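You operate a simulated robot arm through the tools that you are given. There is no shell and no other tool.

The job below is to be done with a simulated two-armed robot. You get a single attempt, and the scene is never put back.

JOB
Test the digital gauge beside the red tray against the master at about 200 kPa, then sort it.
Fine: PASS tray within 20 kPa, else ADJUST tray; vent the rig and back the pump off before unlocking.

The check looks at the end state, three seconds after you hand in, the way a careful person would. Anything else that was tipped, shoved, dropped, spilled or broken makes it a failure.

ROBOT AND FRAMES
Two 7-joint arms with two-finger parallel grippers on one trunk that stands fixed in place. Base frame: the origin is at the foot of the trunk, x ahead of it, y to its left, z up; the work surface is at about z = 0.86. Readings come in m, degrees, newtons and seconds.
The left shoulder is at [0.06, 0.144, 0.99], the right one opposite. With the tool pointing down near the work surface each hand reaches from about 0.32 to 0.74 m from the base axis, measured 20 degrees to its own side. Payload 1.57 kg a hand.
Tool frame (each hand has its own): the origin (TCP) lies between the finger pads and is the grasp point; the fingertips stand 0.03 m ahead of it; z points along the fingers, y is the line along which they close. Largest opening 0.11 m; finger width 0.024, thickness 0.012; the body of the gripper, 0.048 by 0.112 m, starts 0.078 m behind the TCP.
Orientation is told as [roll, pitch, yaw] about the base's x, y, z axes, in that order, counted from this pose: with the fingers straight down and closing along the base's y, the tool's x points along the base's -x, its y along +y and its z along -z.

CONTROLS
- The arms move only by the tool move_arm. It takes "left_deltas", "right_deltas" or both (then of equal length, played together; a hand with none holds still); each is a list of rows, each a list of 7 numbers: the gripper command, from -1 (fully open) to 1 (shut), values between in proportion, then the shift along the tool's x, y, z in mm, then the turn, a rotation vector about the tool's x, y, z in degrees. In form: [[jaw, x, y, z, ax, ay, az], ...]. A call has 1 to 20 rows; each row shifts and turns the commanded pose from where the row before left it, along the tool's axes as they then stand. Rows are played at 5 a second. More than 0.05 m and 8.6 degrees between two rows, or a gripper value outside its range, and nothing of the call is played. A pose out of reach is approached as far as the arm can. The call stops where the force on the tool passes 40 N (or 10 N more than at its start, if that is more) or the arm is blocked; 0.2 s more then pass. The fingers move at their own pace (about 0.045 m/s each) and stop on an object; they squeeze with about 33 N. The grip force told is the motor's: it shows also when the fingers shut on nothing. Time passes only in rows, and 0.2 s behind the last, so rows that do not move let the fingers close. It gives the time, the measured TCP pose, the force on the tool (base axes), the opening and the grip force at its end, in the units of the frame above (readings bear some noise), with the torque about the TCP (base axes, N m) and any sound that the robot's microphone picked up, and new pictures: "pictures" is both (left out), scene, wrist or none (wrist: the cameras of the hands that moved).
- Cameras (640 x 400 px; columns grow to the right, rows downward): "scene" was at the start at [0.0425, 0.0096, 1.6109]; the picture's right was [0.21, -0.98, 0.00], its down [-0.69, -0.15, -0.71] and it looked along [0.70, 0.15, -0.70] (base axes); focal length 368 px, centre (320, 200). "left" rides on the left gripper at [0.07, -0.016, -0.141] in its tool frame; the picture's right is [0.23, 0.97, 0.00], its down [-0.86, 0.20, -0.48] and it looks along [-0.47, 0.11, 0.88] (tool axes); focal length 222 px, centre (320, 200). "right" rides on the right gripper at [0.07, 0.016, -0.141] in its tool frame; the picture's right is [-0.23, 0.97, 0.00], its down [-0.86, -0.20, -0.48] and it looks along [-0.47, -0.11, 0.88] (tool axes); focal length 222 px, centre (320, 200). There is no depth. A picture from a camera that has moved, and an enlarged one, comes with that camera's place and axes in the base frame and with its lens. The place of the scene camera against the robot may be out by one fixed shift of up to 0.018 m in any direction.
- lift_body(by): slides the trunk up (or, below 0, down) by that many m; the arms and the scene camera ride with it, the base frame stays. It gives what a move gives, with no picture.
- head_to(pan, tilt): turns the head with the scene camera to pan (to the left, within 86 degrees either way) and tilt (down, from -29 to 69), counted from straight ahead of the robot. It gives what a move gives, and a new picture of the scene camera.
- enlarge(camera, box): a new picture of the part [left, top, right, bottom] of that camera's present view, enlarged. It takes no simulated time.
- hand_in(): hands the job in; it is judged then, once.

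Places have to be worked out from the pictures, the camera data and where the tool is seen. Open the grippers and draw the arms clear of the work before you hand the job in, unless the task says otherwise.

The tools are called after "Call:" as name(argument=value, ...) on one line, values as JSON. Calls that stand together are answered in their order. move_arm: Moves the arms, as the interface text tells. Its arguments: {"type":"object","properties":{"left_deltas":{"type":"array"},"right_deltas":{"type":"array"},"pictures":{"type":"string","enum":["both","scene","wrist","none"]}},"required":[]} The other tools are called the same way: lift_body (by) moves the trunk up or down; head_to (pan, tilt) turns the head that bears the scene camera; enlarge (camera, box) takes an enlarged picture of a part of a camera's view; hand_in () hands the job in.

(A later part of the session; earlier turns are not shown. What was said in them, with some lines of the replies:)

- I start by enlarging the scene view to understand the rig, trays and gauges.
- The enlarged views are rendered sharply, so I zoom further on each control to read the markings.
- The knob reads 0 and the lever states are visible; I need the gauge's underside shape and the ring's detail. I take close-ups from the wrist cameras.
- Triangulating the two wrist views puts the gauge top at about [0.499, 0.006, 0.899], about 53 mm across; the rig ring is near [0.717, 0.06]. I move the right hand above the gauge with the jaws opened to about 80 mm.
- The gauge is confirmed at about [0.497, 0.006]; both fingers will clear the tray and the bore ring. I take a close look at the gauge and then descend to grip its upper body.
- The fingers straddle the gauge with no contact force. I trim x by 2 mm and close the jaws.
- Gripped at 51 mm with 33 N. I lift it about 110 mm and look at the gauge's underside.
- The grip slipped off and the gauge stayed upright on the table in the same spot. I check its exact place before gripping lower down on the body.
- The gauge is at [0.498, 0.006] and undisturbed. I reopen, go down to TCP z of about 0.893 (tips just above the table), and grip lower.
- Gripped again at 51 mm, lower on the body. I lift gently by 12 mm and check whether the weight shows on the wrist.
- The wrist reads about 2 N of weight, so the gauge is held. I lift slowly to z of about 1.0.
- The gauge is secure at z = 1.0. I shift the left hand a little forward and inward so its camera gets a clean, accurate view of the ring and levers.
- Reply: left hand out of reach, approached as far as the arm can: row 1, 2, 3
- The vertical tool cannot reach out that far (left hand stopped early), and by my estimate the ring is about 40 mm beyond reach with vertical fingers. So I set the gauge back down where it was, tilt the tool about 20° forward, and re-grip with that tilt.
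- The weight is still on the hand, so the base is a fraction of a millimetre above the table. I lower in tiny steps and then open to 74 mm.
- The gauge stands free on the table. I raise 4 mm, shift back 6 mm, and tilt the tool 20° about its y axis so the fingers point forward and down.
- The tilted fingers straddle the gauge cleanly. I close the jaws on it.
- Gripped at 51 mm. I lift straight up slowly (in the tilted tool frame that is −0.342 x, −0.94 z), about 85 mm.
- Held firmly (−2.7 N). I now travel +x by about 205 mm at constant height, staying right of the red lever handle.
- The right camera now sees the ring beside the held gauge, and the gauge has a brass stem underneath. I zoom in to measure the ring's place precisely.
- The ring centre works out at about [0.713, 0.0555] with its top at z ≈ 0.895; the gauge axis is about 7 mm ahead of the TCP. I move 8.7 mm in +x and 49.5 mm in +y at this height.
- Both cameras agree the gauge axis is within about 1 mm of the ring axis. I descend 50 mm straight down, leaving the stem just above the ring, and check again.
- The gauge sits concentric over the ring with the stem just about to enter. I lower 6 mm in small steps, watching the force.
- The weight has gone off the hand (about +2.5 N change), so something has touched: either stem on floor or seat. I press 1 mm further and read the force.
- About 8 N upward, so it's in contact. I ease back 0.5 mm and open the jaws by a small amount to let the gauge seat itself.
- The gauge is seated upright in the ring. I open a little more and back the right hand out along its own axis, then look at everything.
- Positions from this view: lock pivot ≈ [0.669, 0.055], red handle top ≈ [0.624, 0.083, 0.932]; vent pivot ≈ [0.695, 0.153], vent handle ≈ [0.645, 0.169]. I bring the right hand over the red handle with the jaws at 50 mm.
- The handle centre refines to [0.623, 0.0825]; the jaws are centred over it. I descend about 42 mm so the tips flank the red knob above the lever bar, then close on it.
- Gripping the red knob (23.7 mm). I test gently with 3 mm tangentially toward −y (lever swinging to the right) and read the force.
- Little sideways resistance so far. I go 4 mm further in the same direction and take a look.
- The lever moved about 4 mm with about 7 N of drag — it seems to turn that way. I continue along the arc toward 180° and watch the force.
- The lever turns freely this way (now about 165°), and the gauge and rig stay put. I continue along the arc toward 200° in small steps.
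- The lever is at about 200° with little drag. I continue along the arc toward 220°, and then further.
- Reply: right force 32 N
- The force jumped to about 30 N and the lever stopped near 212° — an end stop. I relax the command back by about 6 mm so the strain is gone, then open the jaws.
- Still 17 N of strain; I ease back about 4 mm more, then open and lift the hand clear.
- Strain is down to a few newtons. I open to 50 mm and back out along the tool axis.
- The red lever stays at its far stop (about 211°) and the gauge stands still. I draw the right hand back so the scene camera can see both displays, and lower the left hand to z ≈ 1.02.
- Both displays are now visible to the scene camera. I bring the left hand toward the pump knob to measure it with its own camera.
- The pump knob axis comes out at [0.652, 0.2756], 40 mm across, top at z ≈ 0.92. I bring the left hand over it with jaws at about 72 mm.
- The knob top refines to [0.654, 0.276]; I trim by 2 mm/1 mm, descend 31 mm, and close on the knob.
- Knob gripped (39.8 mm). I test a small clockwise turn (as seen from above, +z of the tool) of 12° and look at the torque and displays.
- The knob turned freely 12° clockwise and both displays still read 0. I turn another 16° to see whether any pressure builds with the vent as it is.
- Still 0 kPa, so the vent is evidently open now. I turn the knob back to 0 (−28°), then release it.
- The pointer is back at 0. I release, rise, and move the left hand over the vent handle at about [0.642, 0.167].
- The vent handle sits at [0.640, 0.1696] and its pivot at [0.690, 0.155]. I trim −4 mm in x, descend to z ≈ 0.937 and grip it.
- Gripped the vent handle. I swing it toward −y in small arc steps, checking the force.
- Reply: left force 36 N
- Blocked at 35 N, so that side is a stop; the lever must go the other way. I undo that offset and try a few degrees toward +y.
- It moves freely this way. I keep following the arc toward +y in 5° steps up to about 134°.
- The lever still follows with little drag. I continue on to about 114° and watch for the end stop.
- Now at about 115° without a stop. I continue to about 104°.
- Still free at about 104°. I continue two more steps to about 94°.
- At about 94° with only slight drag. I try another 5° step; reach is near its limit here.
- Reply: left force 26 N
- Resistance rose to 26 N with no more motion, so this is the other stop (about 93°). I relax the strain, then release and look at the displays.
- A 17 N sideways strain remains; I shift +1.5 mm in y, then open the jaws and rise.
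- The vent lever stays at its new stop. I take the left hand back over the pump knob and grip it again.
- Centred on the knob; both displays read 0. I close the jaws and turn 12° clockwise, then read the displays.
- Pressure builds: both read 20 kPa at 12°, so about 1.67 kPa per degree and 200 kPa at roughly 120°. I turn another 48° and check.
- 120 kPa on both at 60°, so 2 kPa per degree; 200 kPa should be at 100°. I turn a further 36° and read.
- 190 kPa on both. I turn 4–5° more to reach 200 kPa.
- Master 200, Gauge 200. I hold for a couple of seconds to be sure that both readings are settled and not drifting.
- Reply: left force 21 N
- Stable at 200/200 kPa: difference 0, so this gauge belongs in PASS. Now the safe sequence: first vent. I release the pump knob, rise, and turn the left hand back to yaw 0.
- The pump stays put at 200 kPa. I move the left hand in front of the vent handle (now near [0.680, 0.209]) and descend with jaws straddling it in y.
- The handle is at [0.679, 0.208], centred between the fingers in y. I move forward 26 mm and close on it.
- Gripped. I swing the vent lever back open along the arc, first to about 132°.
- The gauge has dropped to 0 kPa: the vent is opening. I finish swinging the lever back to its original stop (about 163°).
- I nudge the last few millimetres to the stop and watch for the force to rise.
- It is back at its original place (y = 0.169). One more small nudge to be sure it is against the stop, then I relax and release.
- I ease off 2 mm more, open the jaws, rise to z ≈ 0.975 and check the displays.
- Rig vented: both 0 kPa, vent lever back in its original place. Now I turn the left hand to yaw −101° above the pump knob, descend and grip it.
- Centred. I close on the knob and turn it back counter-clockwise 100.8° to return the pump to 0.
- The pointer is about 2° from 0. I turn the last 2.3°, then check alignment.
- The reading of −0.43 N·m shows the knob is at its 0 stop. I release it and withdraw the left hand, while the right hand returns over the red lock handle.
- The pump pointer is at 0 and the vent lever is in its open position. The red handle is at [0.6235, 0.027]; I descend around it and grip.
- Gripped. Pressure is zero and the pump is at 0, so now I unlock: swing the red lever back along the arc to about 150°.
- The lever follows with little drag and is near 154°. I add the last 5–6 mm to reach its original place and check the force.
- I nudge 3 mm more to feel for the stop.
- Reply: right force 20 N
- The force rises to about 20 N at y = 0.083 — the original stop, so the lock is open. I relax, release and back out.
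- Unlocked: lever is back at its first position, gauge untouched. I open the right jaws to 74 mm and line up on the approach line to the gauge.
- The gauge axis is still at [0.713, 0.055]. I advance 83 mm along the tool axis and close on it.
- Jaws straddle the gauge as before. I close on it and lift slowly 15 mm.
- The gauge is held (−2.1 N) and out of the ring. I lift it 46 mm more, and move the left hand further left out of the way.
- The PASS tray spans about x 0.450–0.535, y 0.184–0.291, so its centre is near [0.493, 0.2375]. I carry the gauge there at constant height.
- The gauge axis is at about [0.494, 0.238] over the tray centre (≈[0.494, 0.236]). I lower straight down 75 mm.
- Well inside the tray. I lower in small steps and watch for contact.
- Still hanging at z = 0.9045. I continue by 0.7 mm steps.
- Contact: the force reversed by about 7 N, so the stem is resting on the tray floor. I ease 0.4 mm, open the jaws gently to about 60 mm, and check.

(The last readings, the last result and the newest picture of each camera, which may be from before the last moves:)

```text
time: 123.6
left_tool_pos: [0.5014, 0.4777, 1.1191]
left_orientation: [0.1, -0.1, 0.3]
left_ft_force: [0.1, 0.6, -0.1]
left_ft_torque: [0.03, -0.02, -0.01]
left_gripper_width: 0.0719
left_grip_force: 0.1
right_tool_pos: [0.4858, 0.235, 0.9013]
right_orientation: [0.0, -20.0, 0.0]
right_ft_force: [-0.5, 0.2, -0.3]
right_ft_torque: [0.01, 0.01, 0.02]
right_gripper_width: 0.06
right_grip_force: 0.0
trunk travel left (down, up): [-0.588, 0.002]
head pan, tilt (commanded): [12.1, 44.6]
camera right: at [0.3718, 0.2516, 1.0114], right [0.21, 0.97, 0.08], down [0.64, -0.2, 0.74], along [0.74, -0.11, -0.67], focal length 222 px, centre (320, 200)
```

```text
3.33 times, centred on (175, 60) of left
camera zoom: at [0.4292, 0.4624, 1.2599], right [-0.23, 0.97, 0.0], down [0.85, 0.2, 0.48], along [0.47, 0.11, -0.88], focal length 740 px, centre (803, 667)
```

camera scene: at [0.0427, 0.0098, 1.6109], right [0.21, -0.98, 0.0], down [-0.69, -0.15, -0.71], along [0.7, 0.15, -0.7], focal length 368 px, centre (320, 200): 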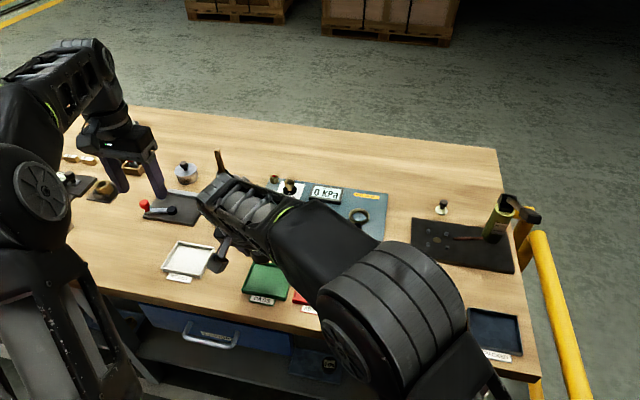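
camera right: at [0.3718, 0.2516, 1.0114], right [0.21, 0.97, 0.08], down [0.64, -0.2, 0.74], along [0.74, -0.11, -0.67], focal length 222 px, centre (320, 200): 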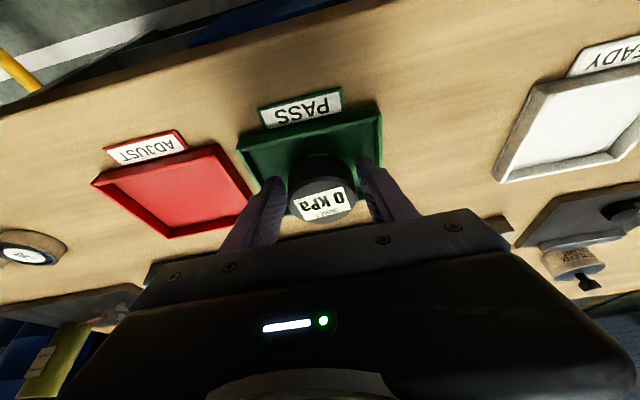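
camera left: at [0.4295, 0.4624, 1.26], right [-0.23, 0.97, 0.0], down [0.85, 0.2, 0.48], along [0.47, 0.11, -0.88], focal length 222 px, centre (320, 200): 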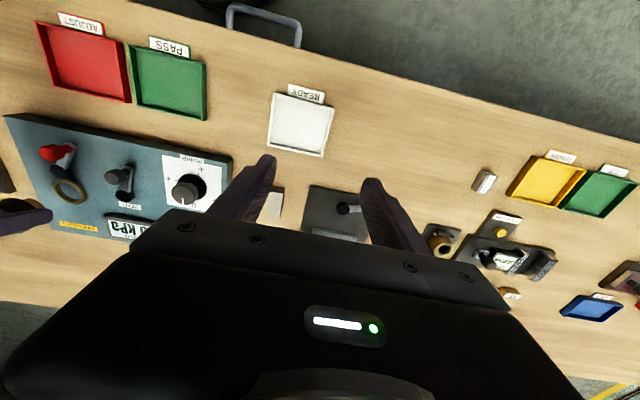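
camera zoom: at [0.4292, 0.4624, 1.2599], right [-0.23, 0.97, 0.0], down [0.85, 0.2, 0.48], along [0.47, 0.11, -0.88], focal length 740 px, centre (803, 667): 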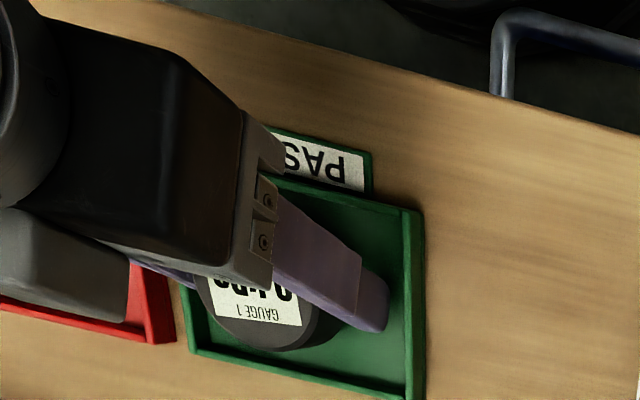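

The gauge stands in the PASS tray and the jaws are free of it. I back the right hand out along its axis.

Call:
move_arm(right_deltas=[[-0.09, 0, 0, -8, 0, 0, 0], [-0.09, 0, 0, -15, 0, 0, 0], [-0.09, 0, 0, -25, 0, 0, 0], [-0.09, 0, 0, -30, 0, 0, 0], [-0.09, 0, 0, -30, 0, 0, 0], [-0.09, 0, 0, 0, 0, 0, 0]], pictures="both")

Call:
enlarge(camera="right", box=[200, 40, 460, 230])

Call:
enlarge(camera="left", box=[100, 0, 250, 120])

```text
time: 125.0
left_tool_pos: [0.5014, 0.4778, 1.1191]
left_orientation: [0.1, 0.0, 0.2]
left_ft_force: [-0.6, 0.1, -0.7]
left_ft_torque: [0.05, 0.01, 0.01]
left_gripper_width: 0.0714
left_grip_force: 0.1
right_tool_pos: [0.449, 0.2368, 1.0031]
right_orientation: [0.0, -20.0, 0.0]
right_ft_force: [0.4, 0.1, 0.8]
right_ft_torque: [-0.01, -0.04, -0.01]
right_gripper_width: 0.0598
right_grip_force: 0.1
trunk travel left (down, up): [-0.588, 0.002]
head pan, tilt (commanded): [12.1, 44.6]
camera scene: at [0.0428, 0.0099, 1.6109], right [0.21, -0.98, 0.0], down [-0.69, -0.15, -0.71], along [0.7, 0.15, -0.7], focal length 368 px, centre (320, 200)
camera right: at [0.3354, 0.2519, 1.1127], right [0.21, 0.97, 0.08], down [0.64, -0.2, 0.74], along [0.74, -0.11, -0.67], focal length 222 px, centre (320, 200)
```

scene: 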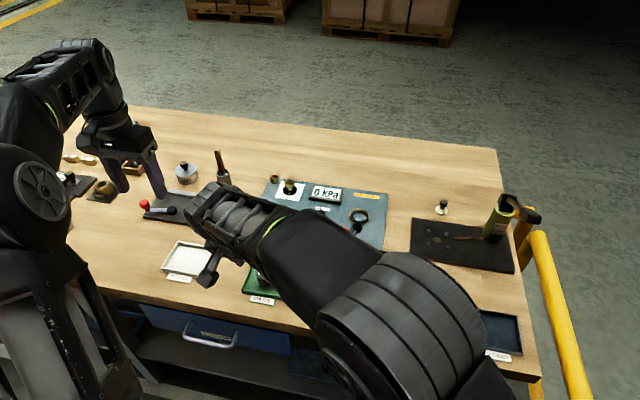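
right: 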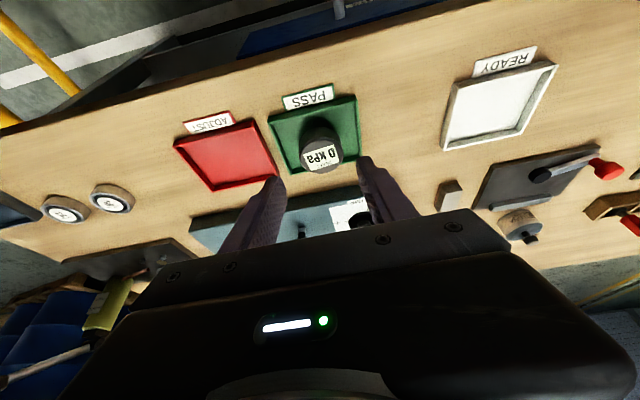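

```text
2.11 times, centred on (330, 135) of right
camera zoom: at [0.3354, 0.2519, 1.1127], right [0.21, 0.97, 0.08], down [0.64, -0.2, 0.74], along [0.74, -0.11, -0.67], focal length 468 px, centre (299, 337)
```

zoom: 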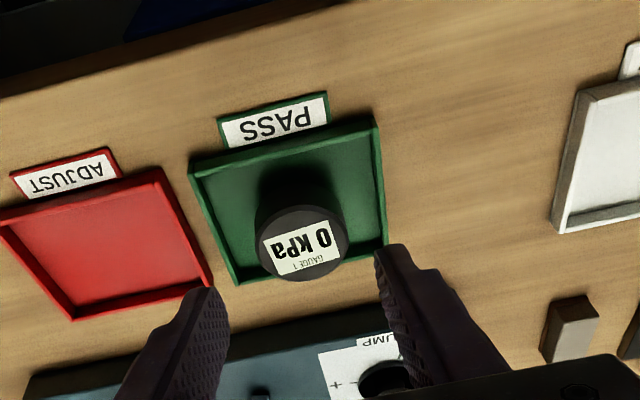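

```text
3.33 times, centred on (175, 60) of left
camera zoom: at [0.4294, 0.4626, 1.2597], right [-0.23, 0.97, 0.0], down [0.85, 0.2, 0.48], along [0.47, 0.11, -0.88], focal length 740 px, centre (803, 667)
```

zoom: 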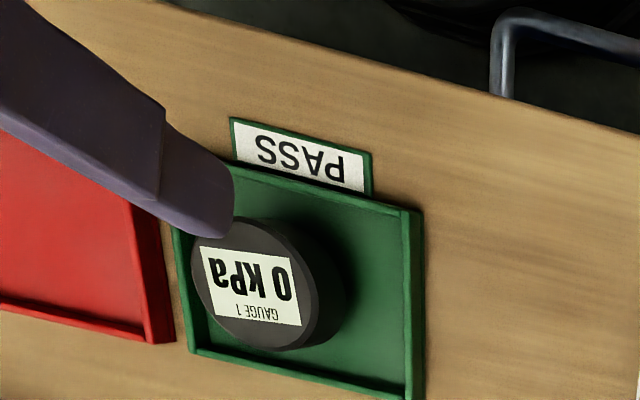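

The gauge stands upright inside the PASS tray. I raise the right hand and carry it back to its side, straighten it, and open both grippers.

Call:
move_arm(right_deltas=[[-0.09, -10.3, 0, -28.2, 0, 0, 0], [-0.09, -10.3, 0, -28.2, 0, 0, 0], [-0.3, -5.1, -20, -14.1, 0, 0, 0], [-0.6, 0, -35, 0, 0, 0, 0], [-1, 0, -38, 0, 0, 0, 0], [-1, 0, -38, 0, 0, 0, 0], [-1, 0, -38, 0, 0, 0, 0], [-1, 0, -38, 0, 0, 0, 0], [-1, 0, -38, 0, 0, 0, 0], [-1, 0, -38, 0, 0, 0, 0], [-1, 0, -38, 0, 0, 5, 0], [-1, 0, -30, 0, 0, 5, 0], [-1, 0, -15, 0, 0, 5, 0], [-1, 0, 0, 0, 0, 5, 0], [-1, 0, 0, 0, 0, 0, 0]], left_deltas=[[-0.5, 0, 0, 0, 0, 0, 0], [-1, 0, 0, 0, 0, 0, 0], [-1, 0, 0, 0, 0, 0, 0], [-1, 0, 0, 0, 0, 0, 0], [-1, 0, 0, 0, 0, 0, 0], [-1, 0, 0, 0, 0, 0, 0], [-1, 0, 0, 0, 0, 0, 0], [-1, 0, 0, 0, 0, 0, 0], [-1, 0, 0, 0, 0, 0, 0], [-1, 0, 0, 0, 0, 0, 0], [-1, 0, 0, 0, 0, 0, 0], [-1, 0, 0, 0, 0, 0, 0], [-1, 0, 0, 0, 0, 0, 0], [-1, 0, 0, 0, 0, 0, 0], [-1, 0, 0, 0, 0, 0, 0]], pictures="both")

Call:
enlarge(camera="scene", box=[230, 160, 400, 270])

Call:
enlarge(camera="scene", box=[150, 230, 540, 370])

```text
time: 128.2
left_tool_pos: [0.5, 0.4793, 1.1206]
left_orientation: [0.1, -0.1, 0.2]
left_ft_force: [-0.5, -0.6, -0.6]
left_ft_torque: [0.0, 0.02, 0.03]
left_gripper_width: 0.1101
left_grip_force: 0.0
right_tool_pos: [0.4496, -0.1303, 1.0768]
right_orientation: [0.0, -0.1, 0.1]
right_ft_force: [0.0, 0.4, -0.3]
right_ft_torque: [0.0, -0.06, 0.03]
right_gripper_width: 0.1098
right_grip_force: 0.0
trunk travel left (down, up): [-0.588, 0.002]
head pan, tilt (commanded): [12.1, 44.6]
camera scene: at [0.042, 0.0095, 1.6109], right [0.21, -0.98, 0.0], down [-0.69, -0.15, -0.71], along [0.7, 0.15, -0.7], focal length 368 px, centre (320, 200)
camera right: at [0.3791, -0.1147, 1.2197], right [0.23, 0.97, 0.0], down [0.86, -0.2, 0.48], along [0.47, -0.11, -0.88], focal length 222 px, centre (320, 200)
camera left: at [0.4288, 0.4622, 1.2601], right [-0.23, 0.97, 0.0], down [0.85, 0.2, 0.48], along [0.47, 0.11, -0.88], focal length 222 px, centre (320, 200)
```

scene: 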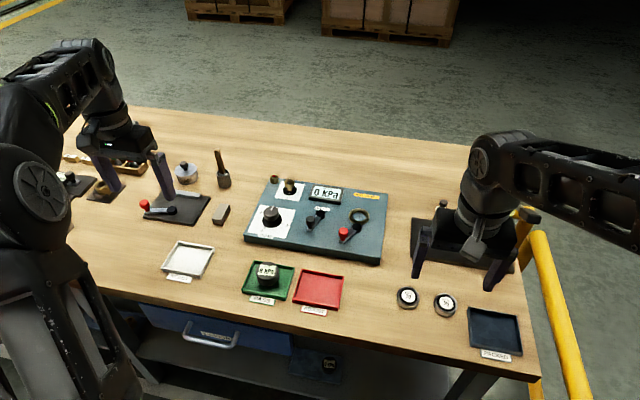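
right: 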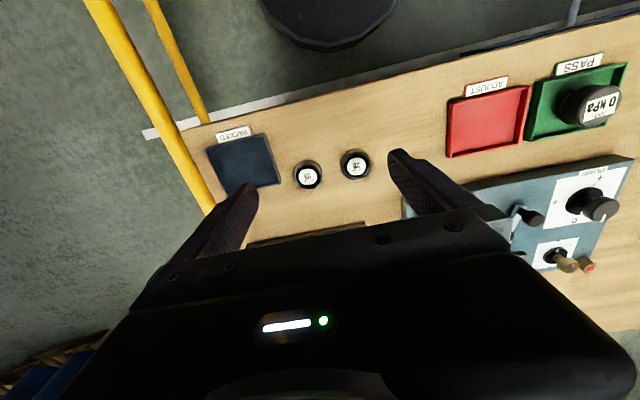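
left: 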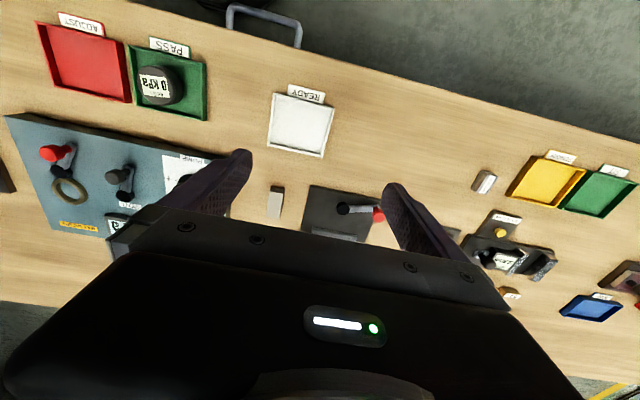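

```text
3.64 times, centred on (315, 215) of scene
camera zoom: at [0.042, 0.0095, 1.6109], right [0.21, -0.98, 0.0], down [-0.69, -0.15, -0.71], along [0.7, 0.15, -0.7], focal length 1336 px, centre (338, 146)
```

zoom: 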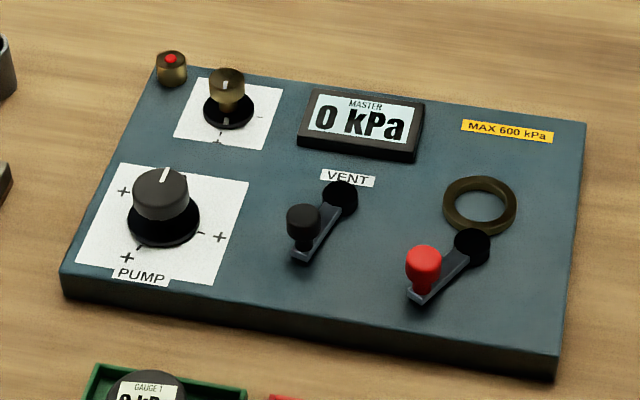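

```text
1.64 times, centred on (345, 300) of scene
camera zoom: at [0.042, 0.0095, 1.6109], right [0.21, -0.98, 0.0], down [-0.69, -0.15, -0.71], along [0.7, 0.15, -0.7], focal length 603 px, centre (279, 36)
```

zoom: 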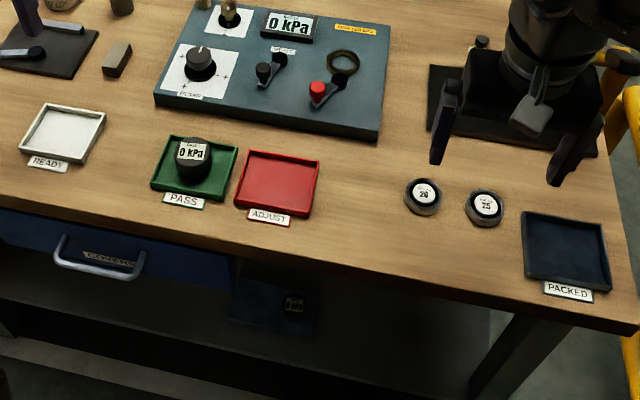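

Everything is in order: the gauge is upright in PASS, the vent is open, the pump is at 0, the lock is open, nothing else has shifted, and both hands are open and clear. I hand in.

Call:
hand_in()

```text
The job is handed in.
```

I tested the gauge at 200 kPa and it matched the master exactly, so I put it in the PASS tray. The job is handed in, but no check result has come back.

- **Reading:** both displays showed 200 kPa and stayed there while I held for about 3 seconds. The difference was 0, well inside the 20 kPa limit.
- **Order of release:** I opened the vent first, and both displays dropped to 0. Then I backed the pump off to its 0 stop, and only after that unlocked the gauge.
- **End state:** the gauge stands upright in the PASS tray. The vent, pump and lock are back where they started, and the last pictures show nothing else moved. Both grippers are open and clear of the work.

My first grip on the gauge slipped off as I lifted. It stayed standing in the same spot, and I picked it up again with a lower grip.
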